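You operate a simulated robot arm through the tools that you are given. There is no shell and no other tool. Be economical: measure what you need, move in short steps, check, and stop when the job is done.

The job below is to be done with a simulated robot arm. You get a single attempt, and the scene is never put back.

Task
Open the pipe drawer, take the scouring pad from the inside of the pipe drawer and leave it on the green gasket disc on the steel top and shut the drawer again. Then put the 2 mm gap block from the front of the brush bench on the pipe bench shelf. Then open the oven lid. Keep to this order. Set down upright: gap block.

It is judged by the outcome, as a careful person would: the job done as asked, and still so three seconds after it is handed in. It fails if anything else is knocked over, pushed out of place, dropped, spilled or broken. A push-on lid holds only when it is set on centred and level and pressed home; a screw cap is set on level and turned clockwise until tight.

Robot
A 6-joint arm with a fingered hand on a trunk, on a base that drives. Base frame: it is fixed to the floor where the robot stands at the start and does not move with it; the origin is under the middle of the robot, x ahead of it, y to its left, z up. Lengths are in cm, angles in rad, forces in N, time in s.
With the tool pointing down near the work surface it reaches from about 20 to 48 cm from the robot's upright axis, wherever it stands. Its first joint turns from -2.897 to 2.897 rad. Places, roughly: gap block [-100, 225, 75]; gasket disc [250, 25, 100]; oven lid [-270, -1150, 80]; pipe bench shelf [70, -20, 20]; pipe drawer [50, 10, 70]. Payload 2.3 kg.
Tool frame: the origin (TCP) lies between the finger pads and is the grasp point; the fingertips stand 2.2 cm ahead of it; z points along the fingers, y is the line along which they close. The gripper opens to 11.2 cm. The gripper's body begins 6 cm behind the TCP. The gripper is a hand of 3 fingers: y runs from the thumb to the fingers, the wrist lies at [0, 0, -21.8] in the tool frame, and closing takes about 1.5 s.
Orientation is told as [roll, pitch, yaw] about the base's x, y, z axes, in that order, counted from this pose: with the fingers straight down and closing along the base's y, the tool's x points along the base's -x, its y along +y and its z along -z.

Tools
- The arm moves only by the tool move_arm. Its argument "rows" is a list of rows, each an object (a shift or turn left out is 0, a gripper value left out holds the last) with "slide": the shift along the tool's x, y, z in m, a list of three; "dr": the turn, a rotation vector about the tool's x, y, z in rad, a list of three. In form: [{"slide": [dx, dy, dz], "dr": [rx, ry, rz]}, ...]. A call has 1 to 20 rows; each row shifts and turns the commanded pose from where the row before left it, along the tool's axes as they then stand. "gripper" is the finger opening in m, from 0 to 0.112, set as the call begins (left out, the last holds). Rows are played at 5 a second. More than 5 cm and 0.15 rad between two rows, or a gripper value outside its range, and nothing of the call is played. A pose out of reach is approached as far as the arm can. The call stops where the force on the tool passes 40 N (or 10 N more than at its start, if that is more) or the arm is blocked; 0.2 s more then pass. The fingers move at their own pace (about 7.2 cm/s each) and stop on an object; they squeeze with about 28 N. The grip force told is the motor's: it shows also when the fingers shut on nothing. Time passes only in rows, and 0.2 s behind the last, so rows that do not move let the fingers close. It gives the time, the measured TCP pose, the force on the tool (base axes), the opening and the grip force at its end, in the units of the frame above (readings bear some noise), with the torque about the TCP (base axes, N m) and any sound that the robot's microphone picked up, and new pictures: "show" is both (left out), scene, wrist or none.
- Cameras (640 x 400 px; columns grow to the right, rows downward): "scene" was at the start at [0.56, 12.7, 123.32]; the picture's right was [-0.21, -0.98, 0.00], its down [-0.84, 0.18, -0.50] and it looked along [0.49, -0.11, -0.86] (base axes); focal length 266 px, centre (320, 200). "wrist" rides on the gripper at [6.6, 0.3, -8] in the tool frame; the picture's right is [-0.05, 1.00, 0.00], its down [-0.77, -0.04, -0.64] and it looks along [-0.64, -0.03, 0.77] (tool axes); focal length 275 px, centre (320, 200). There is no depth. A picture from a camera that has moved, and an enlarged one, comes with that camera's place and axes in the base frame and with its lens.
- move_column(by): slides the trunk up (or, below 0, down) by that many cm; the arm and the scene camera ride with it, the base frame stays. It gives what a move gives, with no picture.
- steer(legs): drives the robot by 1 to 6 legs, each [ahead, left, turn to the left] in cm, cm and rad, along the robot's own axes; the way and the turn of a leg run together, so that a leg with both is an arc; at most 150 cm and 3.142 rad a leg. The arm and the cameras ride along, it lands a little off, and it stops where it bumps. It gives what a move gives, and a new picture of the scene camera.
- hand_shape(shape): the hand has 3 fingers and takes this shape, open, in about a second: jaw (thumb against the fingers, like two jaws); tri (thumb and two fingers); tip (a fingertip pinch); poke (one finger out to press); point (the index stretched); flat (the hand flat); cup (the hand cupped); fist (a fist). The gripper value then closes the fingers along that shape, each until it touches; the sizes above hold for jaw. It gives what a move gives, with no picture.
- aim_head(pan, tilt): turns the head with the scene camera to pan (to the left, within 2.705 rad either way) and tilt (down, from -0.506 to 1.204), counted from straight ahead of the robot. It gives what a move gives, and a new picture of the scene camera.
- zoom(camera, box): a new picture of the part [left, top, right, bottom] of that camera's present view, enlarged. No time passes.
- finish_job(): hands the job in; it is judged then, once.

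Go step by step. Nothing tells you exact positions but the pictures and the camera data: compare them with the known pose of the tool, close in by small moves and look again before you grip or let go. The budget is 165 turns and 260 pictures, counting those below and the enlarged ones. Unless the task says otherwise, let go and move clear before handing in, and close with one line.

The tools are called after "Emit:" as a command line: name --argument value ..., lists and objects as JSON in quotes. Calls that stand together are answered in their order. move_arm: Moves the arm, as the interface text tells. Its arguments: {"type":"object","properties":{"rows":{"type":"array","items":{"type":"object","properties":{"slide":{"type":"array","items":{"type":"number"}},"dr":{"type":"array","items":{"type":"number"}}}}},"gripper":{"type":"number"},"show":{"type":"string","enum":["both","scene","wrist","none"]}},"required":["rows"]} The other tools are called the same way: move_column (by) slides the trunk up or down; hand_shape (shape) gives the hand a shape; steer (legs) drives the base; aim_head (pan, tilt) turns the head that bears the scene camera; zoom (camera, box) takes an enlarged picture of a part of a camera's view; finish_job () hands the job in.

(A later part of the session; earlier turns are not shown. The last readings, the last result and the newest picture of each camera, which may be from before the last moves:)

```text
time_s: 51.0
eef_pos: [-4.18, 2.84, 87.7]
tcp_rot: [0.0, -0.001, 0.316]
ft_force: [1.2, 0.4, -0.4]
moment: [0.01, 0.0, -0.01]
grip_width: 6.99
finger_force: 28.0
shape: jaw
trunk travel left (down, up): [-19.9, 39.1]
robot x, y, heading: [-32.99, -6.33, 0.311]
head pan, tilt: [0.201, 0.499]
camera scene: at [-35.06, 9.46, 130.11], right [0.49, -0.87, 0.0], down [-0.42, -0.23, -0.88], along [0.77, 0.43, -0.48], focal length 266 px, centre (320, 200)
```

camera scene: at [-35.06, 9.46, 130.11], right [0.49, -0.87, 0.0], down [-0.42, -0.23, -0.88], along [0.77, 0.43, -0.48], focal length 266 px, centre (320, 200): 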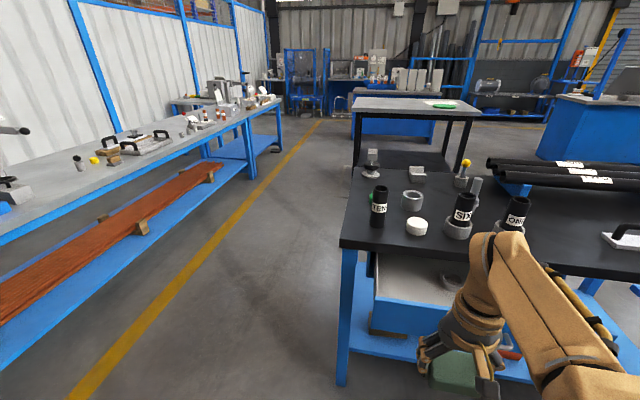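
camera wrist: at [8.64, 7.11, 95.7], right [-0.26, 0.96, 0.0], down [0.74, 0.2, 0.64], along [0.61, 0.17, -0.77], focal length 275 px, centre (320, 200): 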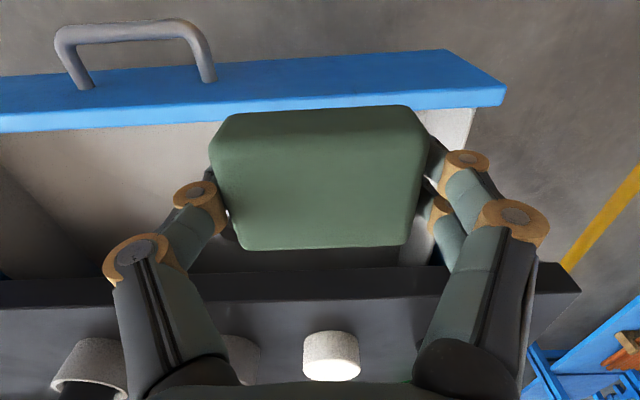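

Pad is held. I raise the trunk, then go round the left end of the pipe bench through the aisle toward the steel table.

Emit:
move_column --by 12

Emit:
steer --legs '[[0, 73, 0], [95, 0, 0], [90, 0, 0]]'

Emit:
aim_head --pan -0.9 --tilt 0.5

```text
time_s: 52.5
eef_pos: [-4.19, 2.91, 99.71]
tcp_rot: [-0.001, 0.0, 0.317]
ft_force: [0.1, -0.8, -0.3]
moment: [-0.04, -0.03, -0.01]
grip_width: 7.01
finger_force: 28.4
shape: jaw
trunk travel left (down, up): [-31.9, 27.1]
robot x, y, heading: [-32.53, -6.38, 0.312]
head pan, tilt: [0.201, 0.499]
```

```text
time_s: 65.4
eef_pos: [147.36, 131.76, 99.68]
tcp_rot: [-0.001, 0.0, 0.336]
ft_force: [-0.2, -0.5, -0.2]
moment: [0.01, 0.0, -0.01]
grip_width: 7.02
finger_force: 28.4
shape: jaw
trunk travel left (down, up): [-31.9, 27.1]
robot x, y, heading: [118.64, 121.52, 0.333]
head pan, tilt: [0.201, 0.499]
camera scene: at [116.24, 137.81, 142.11], right [0.51, -0.86, 0.0], down [-0.41, -0.24, -0.88], along [0.76, 0.44, -0.48], focal length 266 px, centre (320, 200)
```

scene: 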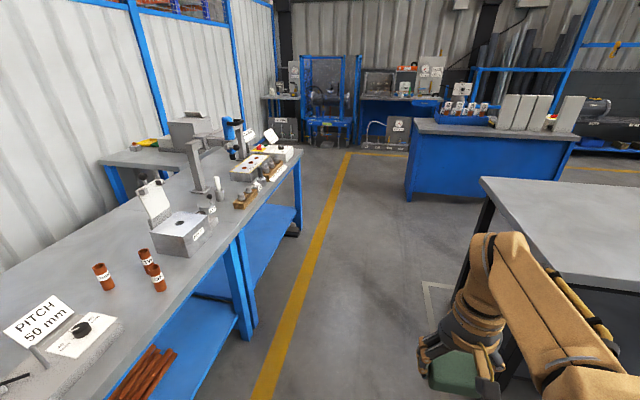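

```text
time_s: 66.7
eef_pos: [147.25, 131.75, 99.69]
tcp_rot: [0.001, -0.001, 0.334]
ft_force: [-0.3, 0.0, -0.3]
moment: [0.03, 0.01, -0.01]
grip_width: 6.99
finger_force: 27.5
shape: jaw
trunk travel left (down, up): [-31.9, 27.1]
robot x, y, heading: [118.6, 122.02, 0.332]
head pan, tilt: [-0.901, 0.499]
camera scene: at [116.03, 128.29, 142.12], right [-0.54, -0.84, 0.0], down [-0.4, 0.26, -0.88], along [0.74, -0.47, -0.48], focal length 266 px, centre (320, 200)
```

scene: 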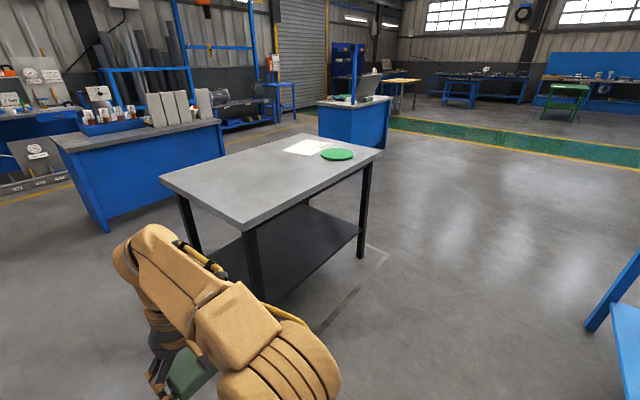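

The disc lies at about (242, 36, 89), some 19 cm in from the table's front edge. I slide right along the gap until it is straight ahead.

Emit:
steer --legs '[[0, -121, 0]]'

Emit:
aim_head --pan 0.0 --tilt 0.6

```text
time_s: 72.8
eef_pos: [185.13, 16.85, 99.57]
tcp_rot: [-0.001, -0.001, 0.309]
ft_force: [-0.4, -0.6, -0.6]
moment: [0.01, 0.01, 0.0]
grip_width: 7.04
finger_force: 28.0
shape: jaw
trunk travel left (down, up): [-31.9, 27.1]
robot x, y, heading: [156.28, 7.59, 0.306]
head pan, tilt: [-0.901, 0.499]
camera scene: at [153.85, 14.11, 142.12], right [-0.56, -0.83, 0.0], down [-0.4, 0.27, -0.88], along [0.73, -0.49, -0.48], focal length 266 px, centre (320, 200)
```

scene: 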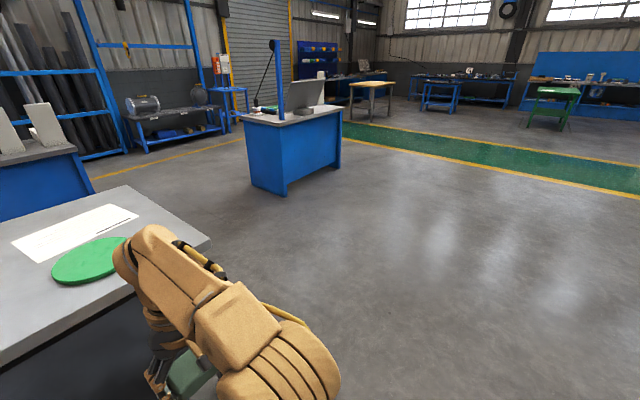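

```text
time_s: 74.0
eef_pos: [185.21, 16.88, 99.72]
tcp_rot: [-0.002, -0.001, 0.31]
ft_force: [-0.9, 1.2, -0.7]
moment: [-0.03, 0.0, -0.01]
grip_width: 7.02
finger_force: 28.0
shape: jaw
trunk travel left (down, up): [-31.9, 27.1]
robot x, y, heading: [156.31, 7.84, 0.306]
head pan, tilt: [0.0, 0.6]
camera scene: at [154.73, 21.88, 141.21], right [0.3, -0.95, 0.0], down [-0.54, -0.17, -0.83], along [0.79, 0.25, -0.56], focal length 266 px, centre (320, 200)
```

scene: 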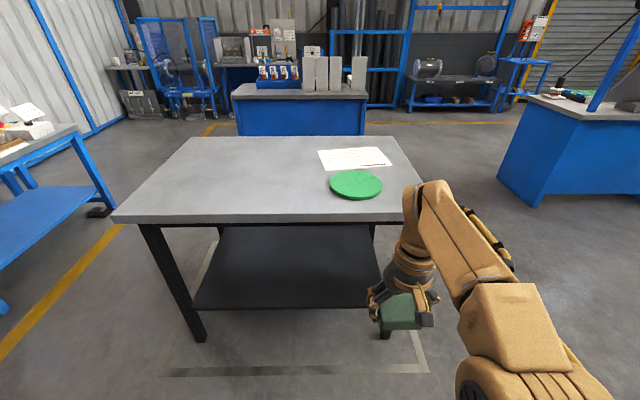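

Disc is straight ahead at (243, 35.4). I drive forward over the table edge with the pad held high.

Emit:
steer --legs '[[43, 0, 0]]'

Emit:
aim_head --pan -0.1 --tilt 0.9

```text
time_s: 76.6
eef_pos: [225.6, 29.6, 99.62]
tcp_rot: [0.002, 0.0, 0.31]
ft_force: [0.1, -0.7, -0.4]
moment: [0.01, 0.03, 0.02]
grip_width: 6.99
finger_force: 28.0
shape: jaw
trunk travel left (down, up): [-31.9, 27.1]
robot x, y, heading: [196.58, 20.33, 0.306]
head pan, tilt: [0.0, 0.6]
camera scene: at [195.26, 34.68, 141.21], right [0.3, -0.95, 0.0], down [-0.54, -0.17, -0.82], along [0.79, 0.25, -0.57], focal length 266 px, centre (320, 200)
```

scene: 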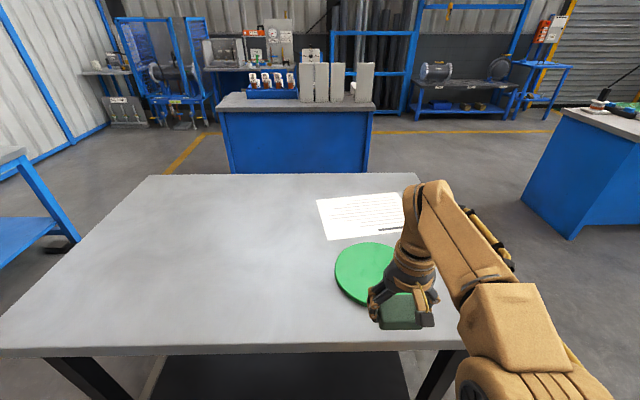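

```text
time_s: 77.4
eef_pos: [225.58, 29.63, 99.65]
tcp_rot: [-0.001, 0.0, 0.309]
ft_force: [0.2, 0.1, -0.3]
moment: [0.01, 0.0, 0.0]
grip_width: 7.0
finger_force: 27.5
shape: jaw
trunk travel left (down, up): [-31.9, 27.1]
robot x, y, heading: [196.76, 20.38, 0.308]
head pan, tilt: [-0.099, 0.901]
camera scene: at [194.17, 33.56, 138.73], right [0.2, -0.98, 0.0], down [-0.77, -0.16, -0.62], along [0.61, 0.13, -0.78], focal length 266 px, centre (320, 200)
```

scene: 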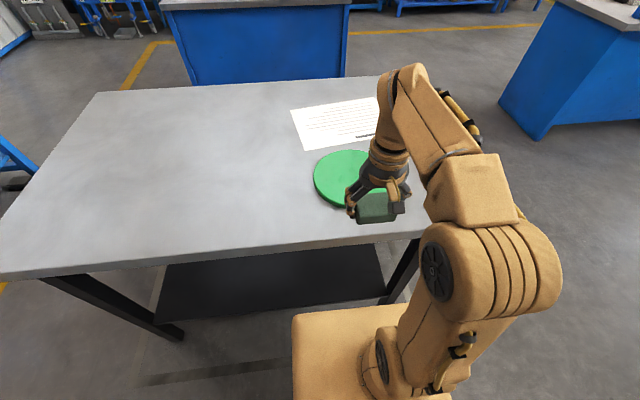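

I raise the trunk a bit for better reach, then extend over the disc.

Emit:
move_column --by 6

Emit:
move_arm --rows '[{"slide": [-0.02, 0, 0.01]}, {"slide": [-0.03, 0, 0.02]}, {"slide": [-0.03, 0, 0.02]}, {"slide": [-0.03, 0, 0.02]}, {"slide": [-0.03, 0, 0.02]}, {"slide": [-0.02, 0, 0.0]}]'

```text
time_s: 78.4
eef_pos: [225.66, 29.62, 105.65]
tcp_rot: [0.001, 0.0, 0.308]
ft_force: [-0.2, 0.6, -0.8]
moment: [0.03, 0.02, 0.04]
grip_width: 7.01
finger_force: 28.0
shape: jaw
trunk travel left (down, up): [-37.9, 21.1]
robot x, y, heading: [196.57, 20.37, 0.31]
head pan, tilt: [-0.099, 0.901]
```

```text
time_s: 79.8
eef_pos: [240.85, 34.69, 96.51]
tcp_rot: [0.0, 0.0, 0.306]
ft_force: [0.0, 0.3, -0.7]
moment: [0.0, 0.01, 0.0]
grip_width: 6.99
finger_force: 28.6
shape: jaw
trunk travel left (down, up): [-37.9, 21.1]
robot x, y, heading: [196.55, 20.29, 0.303]
head pan, tilt: [-0.099, 0.901]
camera scene: at [194.22, 33.57, 144.73], right [0.2, -0.98, 0.0], down [-0.77, -0.16, -0.62], along [0.61, 0.13, -0.78], focal length 266 px, centre (320, 200)
camera wrist: at [234.59, 32.79, 104.57], right [-0.26, 0.97, 0.0], down [0.75, 0.2, 0.64], along [0.61, 0.16, -0.77], focal length 275 px, centre (320, 200)
```

scene: 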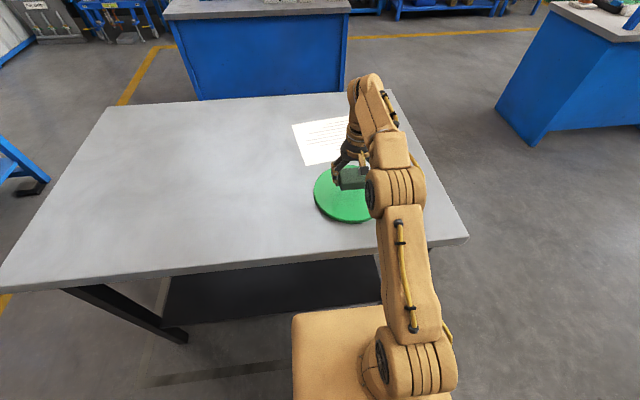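
wrist: 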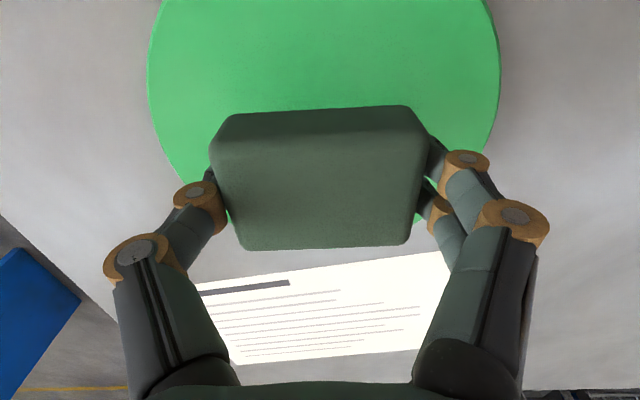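

Centred over the disc. I lower gently until it touches.

Emit:
move_arm --rows '[{"slide": [0, 0, 0.02]}, {"slide": [0, 0, 0.01]}, {"slide": [0, 0, 0.004]}, {"slide": [0, 0, 0.004]}]'

```text
time_s: 80.8
eef_pos: [240.9, 34.52, 92.79]
tcp_rot: [0.002, 0.001, 0.308]
ft_force: [0.6, 0.7, -0.8]
moment: [-0.01, 0.04, -0.01]
grip_width: 7.03
finger_force: 27.8
shape: jaw
trunk travel left (down, up): [-37.9, 21.1]
robot x, y, heading: [196.72, 20.69, 0.307]
head pan, tilt: [-0.099, 0.901]
camera scene: at [194.17, 33.56, 144.73], right [0.2, -0.98, 0.0], down [-0.77, -0.16, -0.62], along [0.61, 0.13, -0.78], focal length 266 px, centre (320, 200)
camera wrist: at [234.53, 32.76, 100.81], right [-0.26, 0.97, 0.0], down [0.75, 0.2, 0.64], along [0.61, 0.16, -0.77], focal length 275 px, centre (320, 200)
```

scene: 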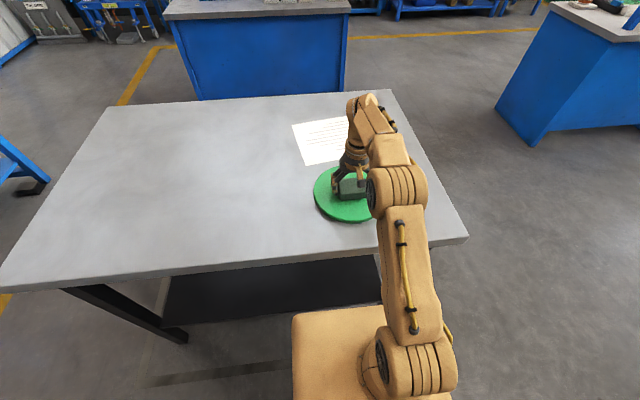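
wrist: 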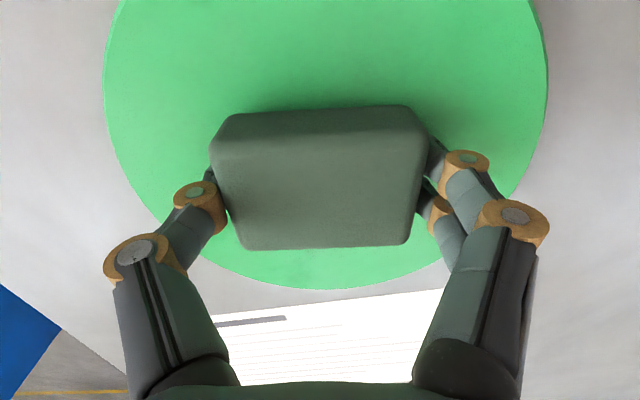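

Emit:
move_arm --rows '[{"slide": [0, 0, 0.003]}, {"slide": [0, 0, 0.003]}]' --show "none"

Emit:
move_arm --rows '[{"slide": [0, 0, 0.002]}, {"slide": [0, 0, 0.002]}]' --show "wrist"

```text
time_s: 81.4
eef_pos: [240.83, 34.44, 92.35]
tcp_rot: [0.001, 0.0, 0.309]
ft_force: [0.3, 0.3, 2.4]
moment: [0.07, 0.01, 0.02]
grip_width: 6.99
finger_force: 27.7
shape: jaw
trunk travel left (down, up): [-37.9, 21.1]
robot x, y, heading: [196.49, 20.53, 0.305]
head pan, tilt: [-0.099, 0.901]
```

```text
time_s: 82.0
eef_pos: [240.8, 34.44, 92.06]
tcp_rot: [-0.003, -0.006, 0.309]
ft_force: [6.7, 1.4, 28.3]
moment: [0.1, -0.07, -0.02]
grip_width: 6.92
finger_force: 27.9
shape: jaw
trunk travel left (down, up): [-37.9, 21.1]
robot x, y, heading: [196.64, 20.4, 0.31]
head pan, tilt: [-0.099, 0.901]
camera wrist: at [234.34, 32.69, 100.04], right [-0.26, 0.97, 0.0], down [0.74, 0.2, 0.64], along [0.62, 0.17, -0.77], focal length 275 px, centre (320, 200)
```

wrist: 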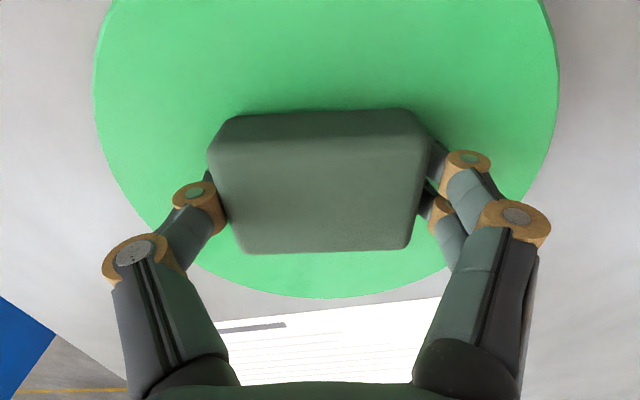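

It is down on the disc. I ease off, open, and lift clear.

Emit:
move_arm --rows '[{"slide": [0, 0, -0.002]}, {}]' --show "none"

Emit:
move_arm --rows '[{}, {}, {}, {}, {}]' --gripper 0.1 --show "none"

Emit:
move_arm --rows '[{"slide": [0, 0, -0.03]}, {"slide": [0.01, 0, -0.03]}, {"slide": [0.03, 0, -0.03]}, {"slide": [0.04, 0, -0.02]}, {"slide": [0.04, 0, 0]}, {"slide": [0.04, 0, 0]}]'

```text
time_s: 82.6
eef_pos: [240.65, 34.45, 92.2]
tcp_rot: [0.0, -0.003, 0.308]
ft_force: [6.0, 1.6, 23.5]
moment: [0.11, -0.09, -0.02]
grip_width: 6.94
finger_force: 28.6
shape: jaw
trunk travel left (down, up): [-37.9, 21.1]
robot x, y, heading: [196.64, 20.36, 0.308]
head pan, tilt: [-0.099, 0.901]
```

```text
time_s: 83.8
eef_pos: [240.69, 34.49, 91.98]
tcp_rot: [-0.001, -0.002, 0.309]
ft_force: [-0.5, -0.6, 0.5]
moment: [0.0, 0.01, 0.01]
grip_width: 9.99
finger_force: 0.1
shape: jaw
trunk travel left (down, up): [-37.9, 21.1]
robot x, y, heading: [196.64, 20.24, 0.307]
head pan, tilt: [-0.099, 0.901]
```

```text
time_s: 85.2
eef_pos: [225.35, 29.53, 103.11]
tcp_rot: [-0.001, -0.002, 0.31]
ft_force: [0.1, -0.5, 0.1]
moment: [0.02, 0.01, 0.01]
grip_width: 10.01
finger_force: 0.0
shape: jaw
trunk travel left (down, up): [-37.9, 21.1]
robot x, y, heading: [197.01, 20.16, 0.308]
head pan, tilt: [-0.099, 0.901]
camera scene: at [194.06, 33.52, 144.73], right [0.2, -0.98, 0.0], down [-0.77, -0.16, -0.62], along [0.61, 0.13, -0.78], focal length 266 px, centre (320, 200)
camera wrist: at [219.12, 27.76, 111.1], right [-0.26, 0.97, 0.0], down [0.74, 0.2, 0.64], along [0.62, 0.17, -0.77], focal length 275 px, centre (320, 200)
```

scene: 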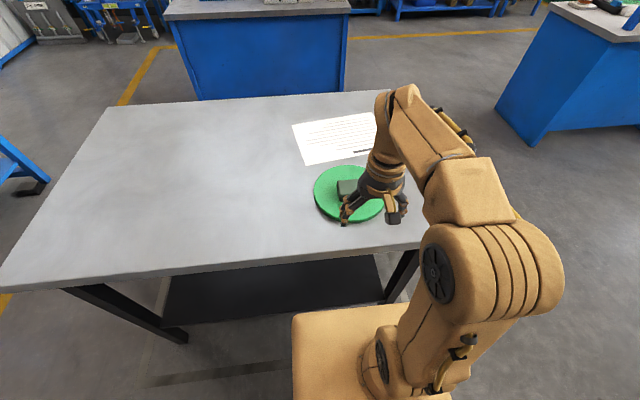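
wrist: 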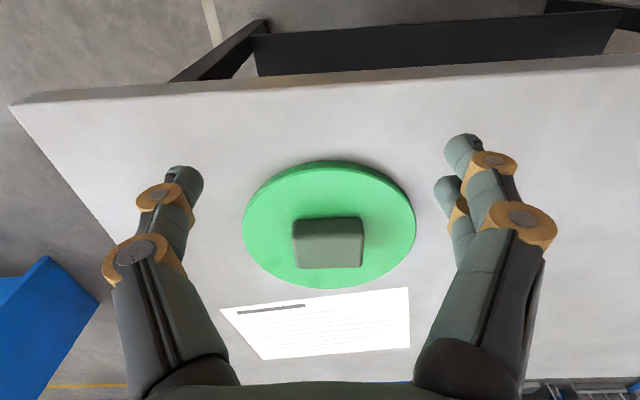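

The pad rests well on the disc. I return the same way and come round to the drawer front.

Emit:
steer --legs '[[-43, 0, 0], [0, 120, 0]]'

```text
time_s: 93.4
eef_pos: [150.22, 130.8, 103.12]
tcp_rot: [0.001, 0.001, 0.302]
ft_force: [0.0, -0.5, 0.0]
moment: [0.04, 0.01, 0.0]
grip_width: 9.99
finger_force: 0.0
shape: jaw
trunk travel left (down, up): [-37.9, 21.1]
robot x, y, heading: [121.46, 121.63, 0.297]
head pan, tilt: [-0.099, 0.901]
camera scene: at [118.93, 134.97, 144.73], right [0.2, -0.98, 0.0], down [-0.77, -0.15, -0.62], along [0.61, 0.12, -0.78], focal length 266 px, centre (320, 200)
```

scene: 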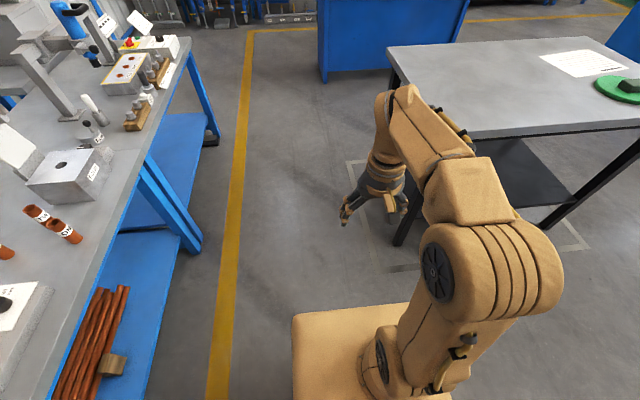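

Emit:
steer --legs '[[-100, 0, 0.012], [-88, 0, 0], [0, -88, 0]]'

```text
time_s: 107.1
eef_pos: [1.03, -8.68, 103.08]
tcp_rot: [0.001, 0.0, 0.359]
ft_force: [0.2, 0.7, 0.0]
moment: [0.0, 0.01, 0.01]
grip_width: 9.99
finger_force: 0.0
shape: jaw
trunk travel left (down, up): [-37.9, 21.1]
robot x, y, heading: [-27.06, -19.14, 0.356]
head pan, tilt: [-0.099, 0.901]
camera scene: at [-30.55, -6.2, 144.73], right [0.25, -0.97, 0.0], down [-0.76, -0.2, -0.62], along [0.6, 0.16, -0.78], focal length 266 px, centre (320, 200)
```

scene: 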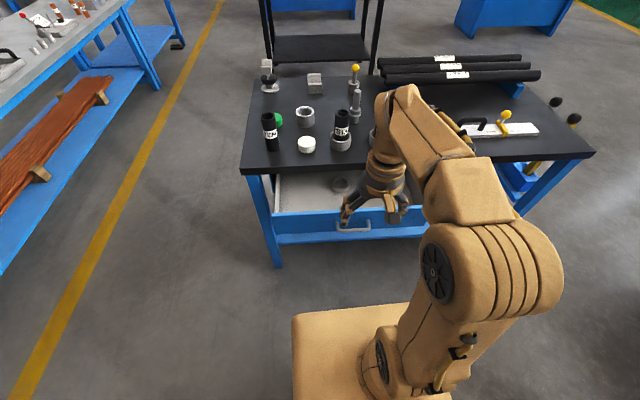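

I square up again, lower the trunk, close the fingers, and look at the handle from the wrist.

Emit:
steer --legs '[[0, 0, -0.046]]'

Emit:
move_column --by -20

Emit:
move_arm --rows '[{}, {}, {}, {}, {}, {}, {}]' --gripper 0.0

```text
time_s: 107.9
eef_pos: [1.41, -9.91, 103.03]
tcp_rot: [0.0, 0.0, 0.312]
ft_force: [0.3, 0.0, -0.9]
moment: [0.0, 0.02, -0.01]
grip_width: 10.0
finger_force: 0.0
shape: jaw
trunk travel left (down, up): [-37.9, 21.1]
robot x, y, heading: [-27.4, -19.2, 0.307]
head pan, tilt: [-0.099, 0.901]
camera scene: at [-29.95, -6.04, 144.73], right [0.21, -0.98, 0.0], down [-0.77, -0.16, -0.62], along [0.61, 0.13, -0.78], focal length 266 px, centre (320, 200)
```

scene: 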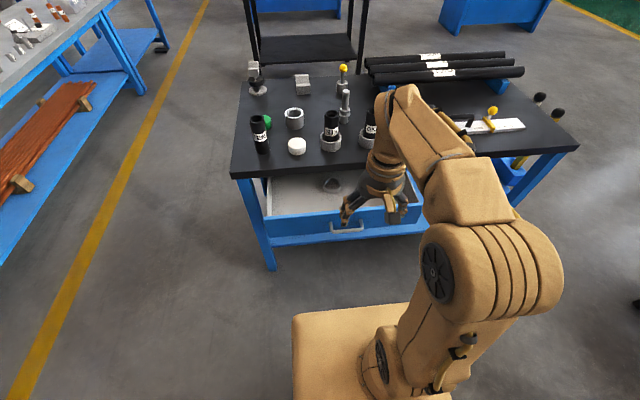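

```text
time_s: 110.1
eef_pos: [1.54, -9.81, 83.05]
tcp_rot: [0.0, 0.0, 0.313]
ft_force: [-0.1, -0.7, 0.0]
moment: [0.01, 0.02, -0.01]
grip_width: 9.98
finger_force: 0.0
shape: jaw
trunk travel left (down, up): [-17.9, 41.1]
robot x, y, heading: [-27.13, -19.16, 0.305]
head pan, tilt: [-0.099, 0.901]
```

```text
time_s: 111.7
eef_pos: [1.39, -9.83, 83.13]
tcp_rot: [0.0, 0.0, 0.314]
ft_force: [0.3, -0.4, 0.6]
moment: [0.02, 0.03, 0.01]
grip_width: 0.0
finger_force: 28.0
shape: jaw
trunk travel left (down, up): [-17.9, 41.1]
robot x, y, heading: [-27.39, -18.87, 0.311]
head pan, tilt: [-0.099, 0.901]
camera scene: at [-29.96, -6.04, 124.73], right [0.21, -0.98, 0.0], down [-0.77, -0.16, -0.62], along [0.61, 0.13, -0.78], focal length 266 px, centre (320, 200)
camera wrist: at [-4.86, -11.69, 91.08], right [-0.26, 0.96, 0.0], down [0.74, 0.2, 0.64], along [0.61, 0.17, -0.77], focal length 275 px, centre (320, 200)
```

scene: 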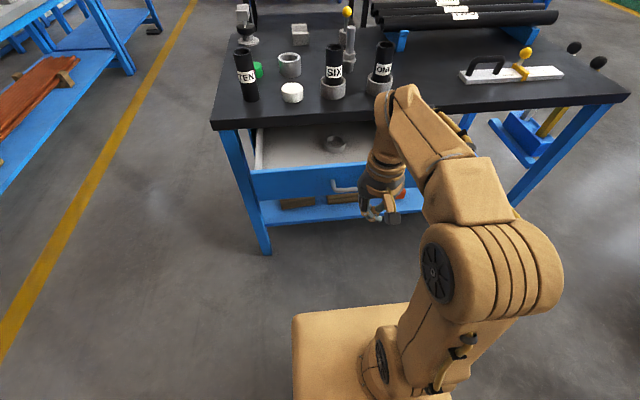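
wrist: 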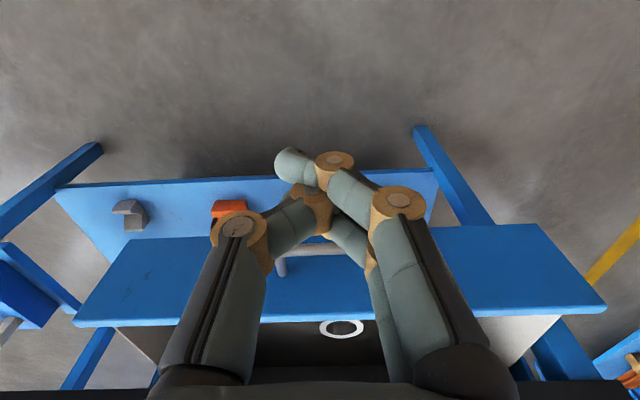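

Handle is straight ahead. I lower the closed hand to bar height and drive forward to push the drawer.

Emit:
move_arm --rows '[{"slide": [0, 0, 0.04]}, {"slide": [0, 0, 0.04]}, {"slide": [0, 0, 0.035]}]' --show "none"

Emit:
steer --legs '[[18, 0, 0]]'

```text
time_s: 112.5
eef_pos: [1.38, -9.86, 71.57]
tcp_rot: [-0.002, 0.0, 0.314]
ft_force: [0.2, 0.0, -0.1]
moment: [-0.03, 0.02, 0.03]
grip_width: 0.01
finger_force: 27.7
shape: jaw
trunk travel left (down, up): [-17.9, 41.1]
robot x, y, heading: [-27.43, -19.66, 0.311]
head pan, tilt: [-0.099, 0.901]
```

```text
time_s: 114.0
eef_pos: [18.52, -4.41, 71.6]
tcp_rot: [0.001, -0.002, 0.314]
ft_force: [0.1, 0.2, -0.6]
moment: [-0.02, 0.0, -0.03]
grip_width: 0.04
finger_force: 28.1
shape: jaw
trunk travel left (down, up): [-17.9, 41.1]
robot x, y, heading: [-10.32, -13.89, 0.31]
head pan, tilt: [-0.099, 0.901]
camera scene: at [-12.77, -0.54, 124.73], right [0.21, -0.98, 0.0], down [-0.77, -0.16, -0.62], along [0.61, 0.13, -0.78], focal length 266 px, centre (320, 200)
```

scene: 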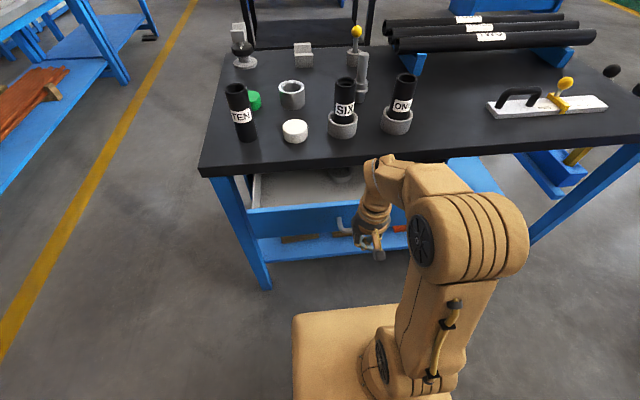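

The drawer is moving in. I push on with the arm until it stops.

Emit:
move_arm --rows '[{"slide": [-0.015, 0, 0]}, {"slide": [-0.015, 0, 0]}, {"slide": [-0.015, 0, 0]}, {"slide": [-0.015, 0, 0]}, {"slide": [-0.015, 0, 0]}, {"slide": [-0.015, 0, 0]}, {"slide": [-0.015, 0, 0]}, {"slide": [-0.01, 0, 0]}]'

```text
time_s: 115.8
eef_pos: [29.63, -0.8, 71.49]
tcp_rot: [0.0, 0.001, 0.315]
ft_force: [0.2, 0.0, -0.4]
moment: [0.0, -0.01, -0.01]
grip_width: 0.02
finger_force: 28.0
shape: jaw
trunk travel left (down, up): [-17.9, 41.1]
robot x, y, heading: [-10.11, -13.57, 0.31]
head pan, tilt: [-0.099, 0.901]
camera scene: at [-12.77, -0.55, 124.73], right [0.21, -0.98, 0.0], down [-0.77, -0.16, -0.62], along [0.61, 0.13, -0.78], focal length 266 px, centre (320, 200)
camera wrist: at [23.3, -2.67, 79.57], right [-0.26, 0.96, 0.0], down [0.74, 0.2, 0.64], along [0.61, 0.17, -0.77], focal length 275 px, centre (320, 200)
```

scene: 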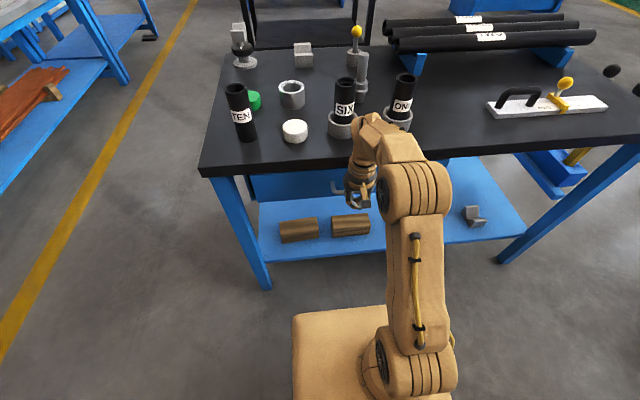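
wrist: 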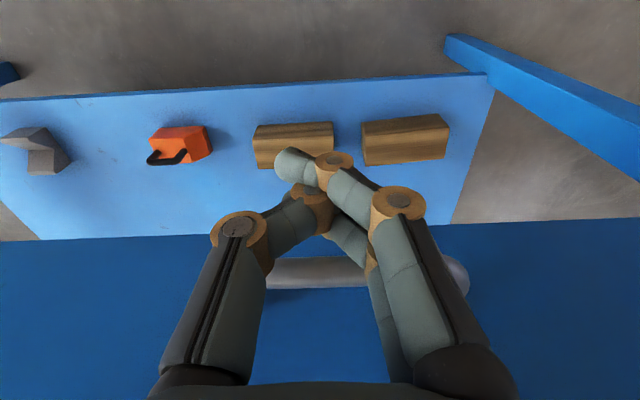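

Emit:
move_arm --rows '[{"slide": [-0.007, 0, 0]}, {"slide": [-0.007, 0, 0]}, {"slide": [-0.007, 0, 0]}, {"slide": [-0.007, 0, 0]}]'

```text
time_s: 116.4
eef_pos: [29.94, -0.51, 71.52]
tcp_rot: [0.001, 0.013, 0.31]
ft_force: [-23.2, -10.1, 1.6]
moment: [0.19, -0.38, 0.39]
grip_width: 0.0
finger_force: 27.4
shape: jaw
trunk travel left (down, up): [-17.9, 41.1]
robot x, y, heading: [-10.2, -13.37, 0.306]
head pan, tilt: [-0.099, 0.901]
stopped in row 2: the force on the tool passed its limit (the readings are from after the stop); the commanded pose is now the measured one
camera scene: at [-13.34, -0.75, 124.75], right [0.21, -0.98, 0.0], down [-0.76, -0.16, -0.62], along [0.61, 0.13, -0.78], focal length 266 px, centre (320, 200)
camera wrist: at [23.76, -2.41, 79.65], right [-0.26, 0.97, 0.0], down [0.75, 0.2, 0.63], along [0.6, 0.17, -0.78], focal length 275 px, centre (320, 200)
```

scene: 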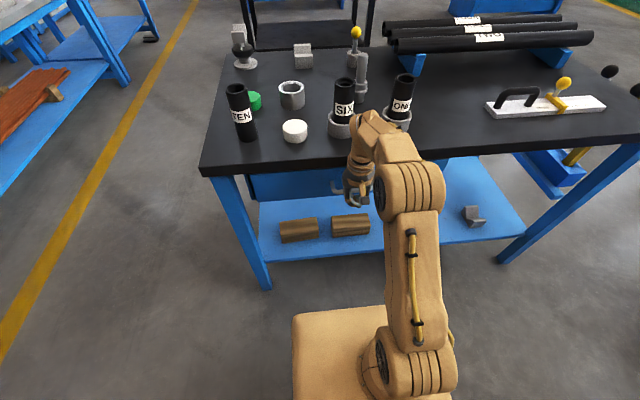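
wrist: 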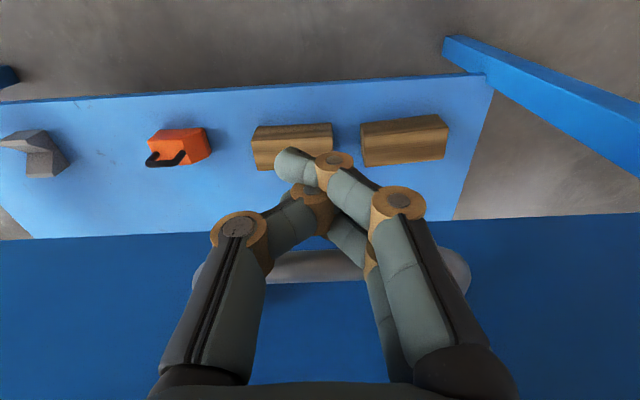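

A firm stop: the drawer should be shut. I back off and check.

Emit:
move_arm --rows '[{"slide": [0.03, 0, 0]}, {"slide": [0.04, 0, 0]}, {"slide": [0.04, 0, -0.03]}, {"slide": [0, 0, -0.04]}, {"slide": [0, 0, -0.04]}]' --gripper 0.08 --show "none"

Emit:
steer --legs '[[-20, 0, 0]]'

Emit:
zoom --camera "wrist" --box '[0, 0, 640, 400]'

Emit:
zoom --camera "scene" --box '[200, 60, 440, 210]'

```text
time_s: 117.6
eef_pos: [19.98, -3.65, 82.43]
tcp_rot: [0.001, 0.01, 0.311]
ft_force: [-0.2, 0.3, 0.4]
moment: [-0.01, -0.02, -0.01]
grip_width: 7.97
finger_force: 0.1
shape: jaw
trunk travel left (down, up): [-17.9, 41.1]
robot x, y, heading: [-10.33, -13.68, 0.311]
head pan, tilt: [-0.099, 0.901]
```

```text
time_s: 119.2
eef_pos: [0.95, -9.87, 82.29]
tcp_rot: [0.004, 0.011, 0.316]
ft_force: [0.4, -0.4, -0.4]
moment: [0.02, 0.0, -0.01]
grip_width: 7.99
finger_force: 0.0
shape: jaw
trunk travel left (down, up): [-17.9, 41.1]
robot x, y, heading: [-29.39, -20.24, 0.316]
head pan, tilt: [-0.099, 0.901]
camera scene: at [-32.01, -6.75, 124.73], right [0.21, -0.98, 0.0], down [-0.77, -0.17, -0.62], along [0.61, 0.13, -0.78], focal length 266 px, centre (320, 200)
```

scene: 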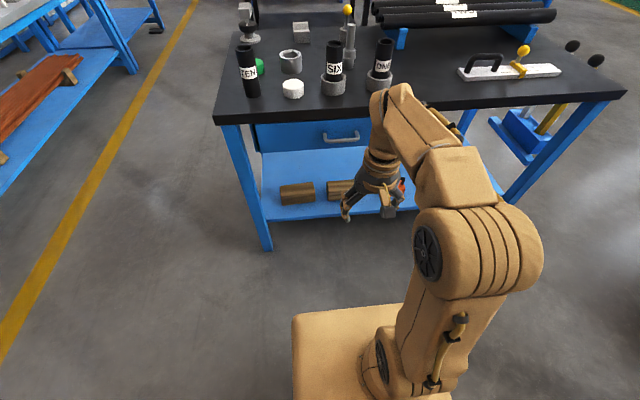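

```text
1.00 times, centred on (320, 200) of wrist
camera zoom: at [-5.4, -11.62, 90.39], right [-0.27, 0.96, 0.0], down [0.75, 0.21, 0.63], along [0.6, 0.17, -0.78], focal length 275 px, centre (320, 200)
```

zoom: 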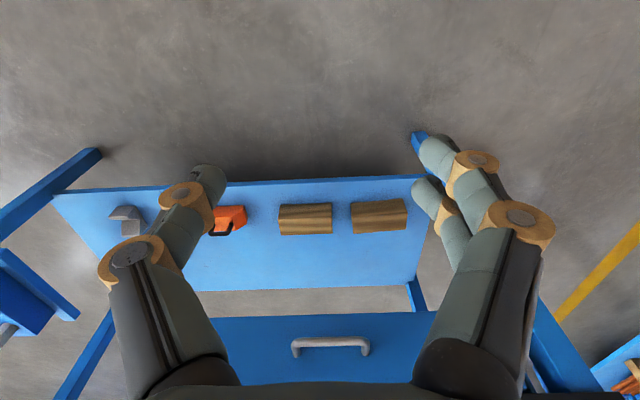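

```text
2.67 times, centred on (320, 135) of scene
camera zoom: at [-32.01, -6.75, 124.73], right [0.21, -0.98, 0.0], down [-0.77, -0.17, -0.62], along [0.61, 0.13, -0.78], focal length 709 px, centre (320, 373)
```

zoom: 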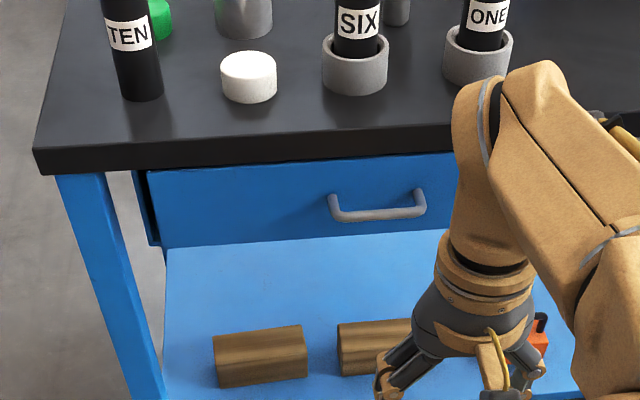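

The drawer is shut. Next I look for the gap blocks on the bench to the left.

Emit:
aim_head --pan 1.3 --tilt 0.3

Emit:
zoom --camera "scene" --box '[200, 120, 500, 307]'

Emit:
aim_head --pan 2.2 --tilt 0.3

```text
time_s: 120.7
eef_pos: [0.78, -9.71, 82.31]
tcp_rot: [0.002, 0.012, 0.317]
ft_force: [0.5, -0.6, 0.8]
moment: [0.01, 0.0, -0.01]
grip_width: 7.97
finger_force: 0.0
shape: jaw
trunk travel left (down, up): [-17.9, 41.1]
robot x, y, heading: [-29.41, -19.96, 0.31]
head pan, tilt: [1.3, 0.3]
camera scene: at [-39.77, 0.98, 129.95], right [1.0, 0.04, 0.0], down [0.01, -0.3, -0.96], along [-0.04, 0.95, -0.3], focal length 266 px, centre (320, 200)
```

scene: 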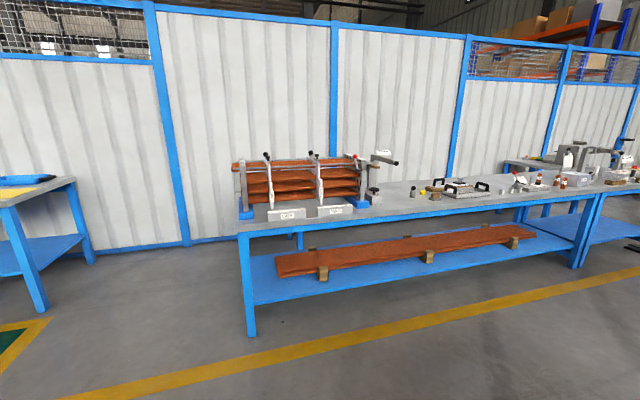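

```text
2.13 times, centred on (350, 214) of scene
camera zoom: at [-39.77, 0.98, 129.95], right [1.0, 0.04, 0.0], down [0.01, -0.3, -0.96], along [-0.04, 0.95, -0.3], focal length 567 px, centre (256, 171)
```

zoom: 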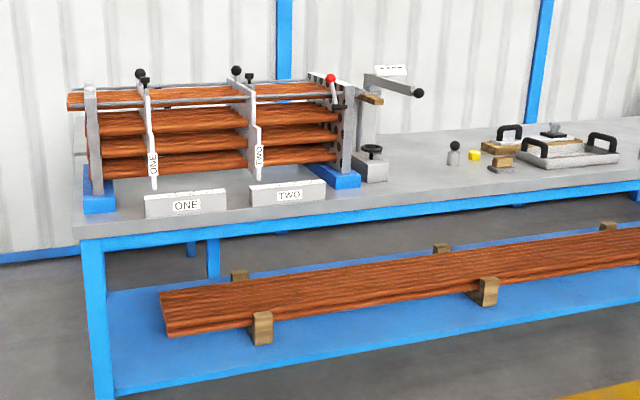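

```text
time_s: 121.9
eef_pos: [0.91, -9.92, 82.31]
tcp_rot: [0.002, 0.012, 0.317]
ft_force: [-0.6, 0.5, 0.2]
moment: [0.02, -0.01, 0.0]
grip_width: 7.95
finger_force: 0.0
shape: jaw
trunk travel left (down, up): [-17.9, 41.1]
robot x, y, heading: [-29.37, -19.96, 0.319]
head pan, tilt: [2.201, 0.3]
camera scene: at [-46.92, -2.87, 129.95], right [0.59, 0.81, 0.0], down [0.24, -0.17, -0.96], along [-0.77, 0.56, -0.3], focal length 266 px, centre (320, 200)
```

scene: 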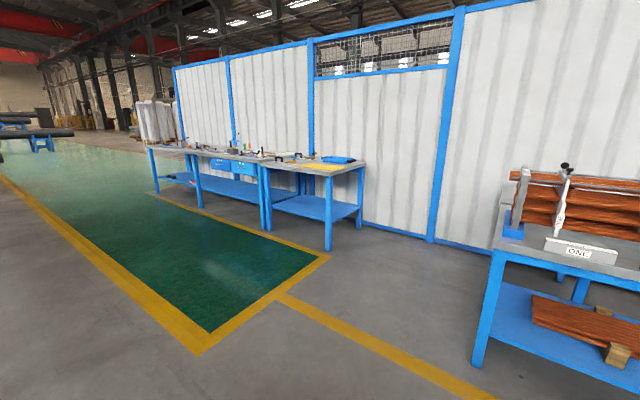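

Emit:
zoom --camera "scene" --box '[140, 130, 380, 250]'

Emit:
aim_head --pan 0.9 --tilt 0.2

Emit:
zoom --camera "scene" --box '[160, 150, 480, 280]'

```text
2.67 times, centred on (260, 190) of scene
camera zoom: at [-46.92, -2.87, 129.95], right [0.59, 0.81, 0.0], down [0.24, -0.17, -0.96], along [-0.77, 0.56, -0.3], focal length 709 px, centre (480, 227)
```

zoom: 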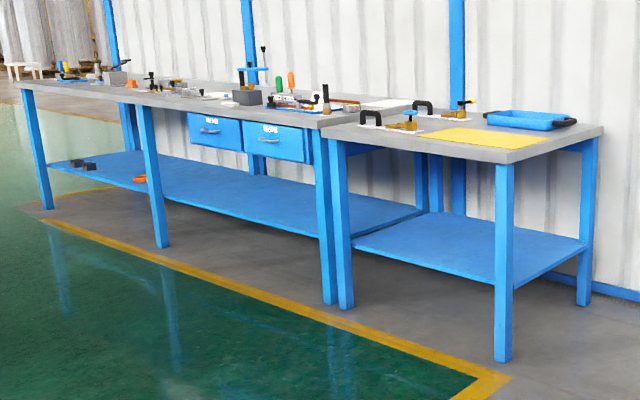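

```text
time_s: 123.4
eef_pos: [0.9, -9.8, 82.34]
tcp_rot: [0.0, 0.013, 0.315]
ft_force: [-0.6, -0.4, -0.8]
moment: [0.02, 0.01, 0.0]
grip_width: 7.96
finger_force: 0.1
shape: jaw
trunk travel left (down, up): [-17.9, 41.1]
robot x, y, heading: [-28.9, -20.02, 0.317]
head pan, tilt: [0.901, 0.201]
camera scene: at [-36.12, 0.39, 130.88], right [0.94, -0.35, 0.0], down [-0.07, -0.19, -0.98], along [0.34, 0.92, -0.2], focal length 266 px, centre (320, 200)
```

scene: 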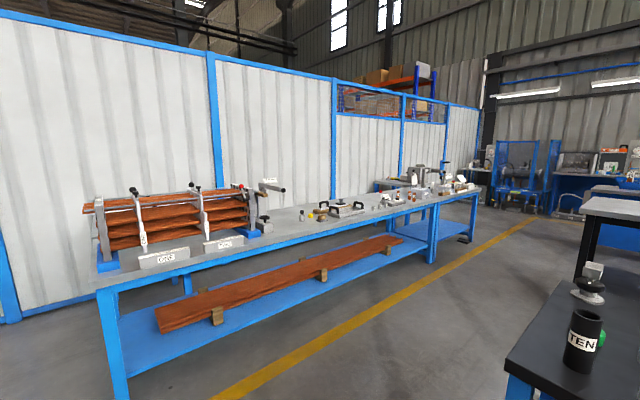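

```text
2.00 times, centred on (320, 215) of scene
camera zoom: at [-36.12, 0.39, 130.88], right [0.94, -0.35, 0.0], down [-0.07, -0.19, -0.98], along [0.34, 0.92, -0.2], focal length 532 px, centre (320, 170)
```

zoom: 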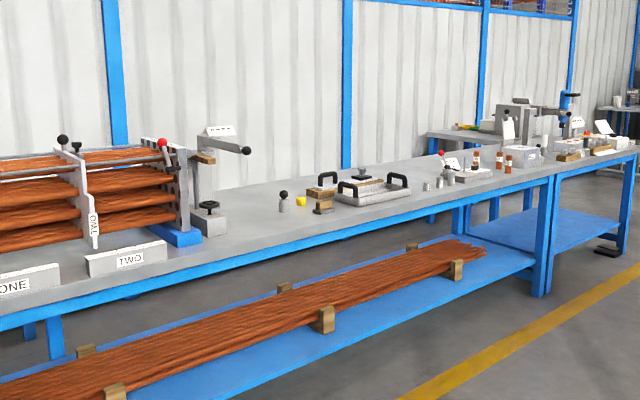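

The bench to the left carries blocks marked ONE and TWO at its front edge. I drive nearer and face it for a close look.

Emit:
steer --legs '[[0, 55, 0], [0, 0, 1.571]]'

Emit:
aim_head --pan 0.0 --tilt 0.5

Emit:
zoom --camera "scene" --box '[100, 50, 500, 300]'

```text
time_s: 130.3
eef_pos: [-55.36, 63.68, 82.43]
tcp_rot: [0.0, 0.012, 1.843]
ft_force: [0.3, 0.8, -0.6]
moment: [0.01, 0.0, -0.02]
grip_width: 7.99
finger_force: 0.0
shape: jaw
trunk travel left (down, up): [-17.9, 41.1]
robot x, y, heading: [-46.36, 33.1, 1.843]
head pan, tilt: [0.901, 0.201]
camera scene: at [-67.15, 27.25, 130.88], right [0.39, 0.92, 0.0], down [0.18, -0.08, -0.98], along [-0.9, 0.38, -0.2], focal length 266 px, centre (320, 200)
```

scene: 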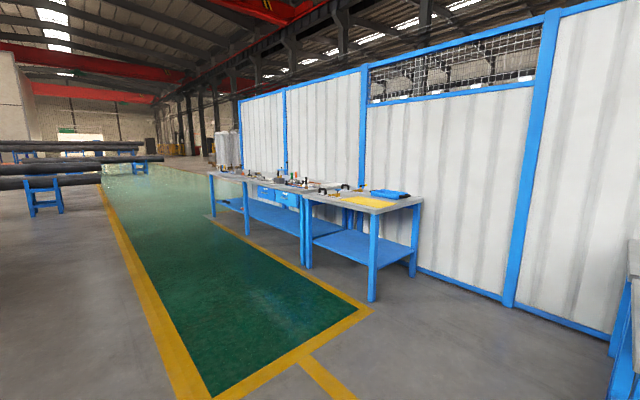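

```text
time_s: 131.5
eef_pos: [-55.51, 63.83, 82.3]
tcp_rot: [0.003, 0.013, 1.841]
ft_force: [-0.4, 0.1, 1.5]
moment: [-0.01, -0.01, 0.0]
grip_width: 7.96
finger_force: 0.1
shape: jaw
trunk travel left (down, up): [-17.9, 41.1]
robot x, y, heading: [-46.56, 33.08, 1.841]
head pan, tilt: [0.0, 0.499]
camera scene: at [-61.01, 32.39, 128.12], right [0.96, 0.27, 0.0], down [0.13, -0.46, -0.88], along [-0.24, 0.85, -0.48], focal length 266 px, centre (320, 200)
```

scene: 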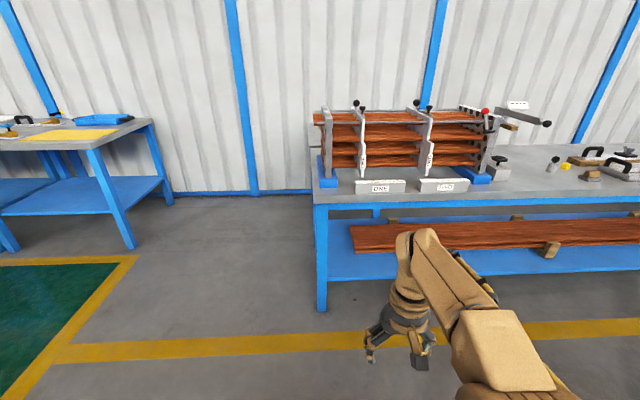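

```text
1.60 times, centred on (300, 175) of scene
camera zoom: at [-61.01, 32.39, 128.12], right [0.96, 0.27, 0.0], down [0.13, -0.46, -0.88], along [-0.24, 0.85, -0.48], focal length 426 px, centre (352, 240)
```

zoom: 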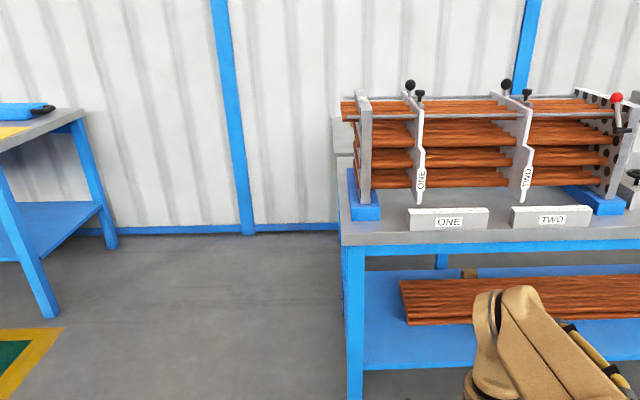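

Emit:
zoom --camera "scene" --box '[300, 90, 500, 215]'

Emit:
zoom --camera "scene" --box '[480, 90, 640, 190]'

Emit:
zoom --camera "scene" --box '[0, 90, 160, 190]'

```text
3.20 times, centred on (400, 152) of scene
camera zoom: at [-61.01, 32.39, 128.12], right [0.96, 0.27, 0.0], down [0.13, -0.46, -0.88], along [-0.24, 0.85, -0.48], focal length 851 px, centre (64, 352)
```

zoom: 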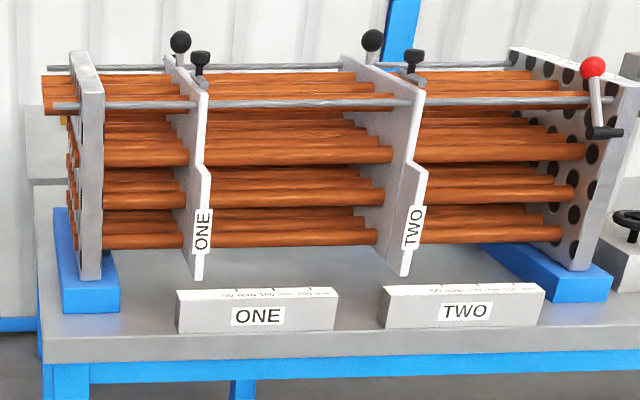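

```text
4.00 times, centred on (560, 140) of scene
camera zoom: at [-61.01, 32.39, 128.12], right [0.96, 0.27, 0.0], down [0.13, -0.46, -0.88], along [-0.24, 0.85, -0.48], focal length 1064 px, centre (-640, 440)
```

zoom: 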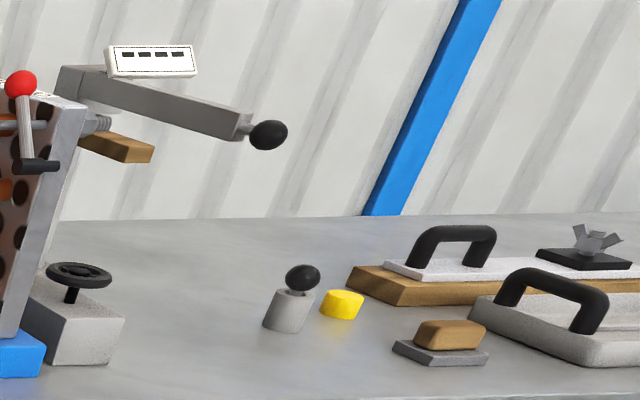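

```text
4.00 times, centred on (80, 140) of scene
camera zoom: at [-61.01, 32.39, 128.12], right [0.96, 0.27, 0.0], down [0.13, -0.46, -0.88], along [-0.24, 0.85, -0.48], focal length 1064 px, centre (1280, 440)
```

zoom: 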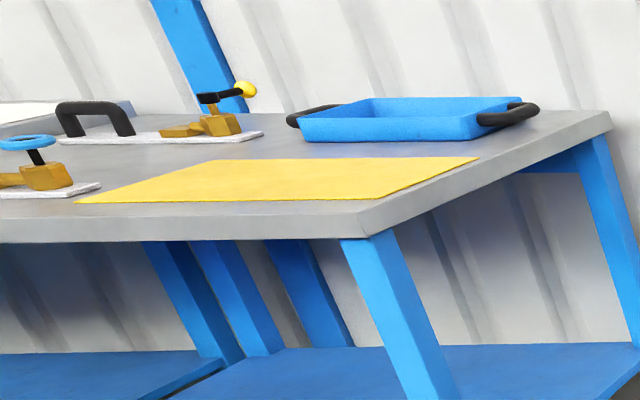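

Those ONE/TWO blocks are rulers of a tube bundle, not clearly gap blocks; the listed spot lies farther back, behind the bundle. I raise the trunk to see over it.

Emit:
move_column --by 40

Emit:
aim_head --pan -0.15 --tilt 0.5

Emit:
zoom --camera "scene" --box '[200, 60, 520, 260]'

```text
time_s: 135.3
eef_pos: [-55.55, 63.78, 122.34]
tcp_rot: [0.0, 0.012, 1.842]
ft_force: [0.5, -0.3, -1.1]
moment: [0.01, 0.02, -0.03]
grip_width: 8.0
finger_force: 0.0
shape: jaw
trunk travel left (down, up): [-57.9, 1.1]
robot x, y, heading: [-46.73, 33.04, 1.839]
head pan, tilt: [0.0, 0.499]
```

```text
time_s: 136.0
eef_pos: [-55.47, 63.77, 122.35]
tcp_rot: [0.001, 0.013, 1.844]
ft_force: [1.1, -0.4, -0.6]
moment: [0.02, 0.02, 0.01]
grip_width: 7.95
finger_force: 0.0
shape: jaw
trunk travel left (down, up): [-57.9, 1.1]
robot x, y, heading: [-46.53, 33.17, 1.844]
head pan, tilt: [-0.15, 0.499]
camera scene: at [-59.68, 32.65, 168.12], right [0.99, 0.12, 0.0], down [0.06, -0.48, -0.88], along [-0.11, 0.87, -0.48], focal length 266 px, centre (320, 200)
```

scene: 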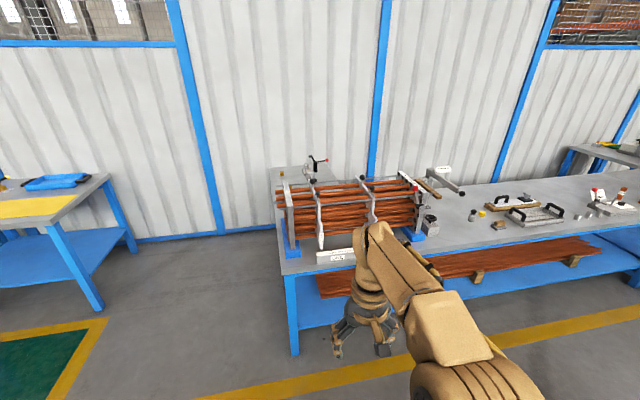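

```text
2.00 times, centred on (360, 160) of scene
camera zoom: at [-59.68, 32.65, 168.12], right [0.99, 0.12, 0.0], down [0.06, -0.48, -0.88], along [-0.11, 0.87, -0.48], focal length 532 px, centre (240, 280)
```

zoom: 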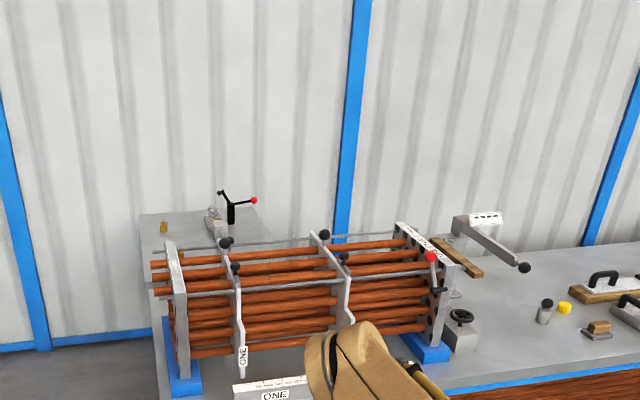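

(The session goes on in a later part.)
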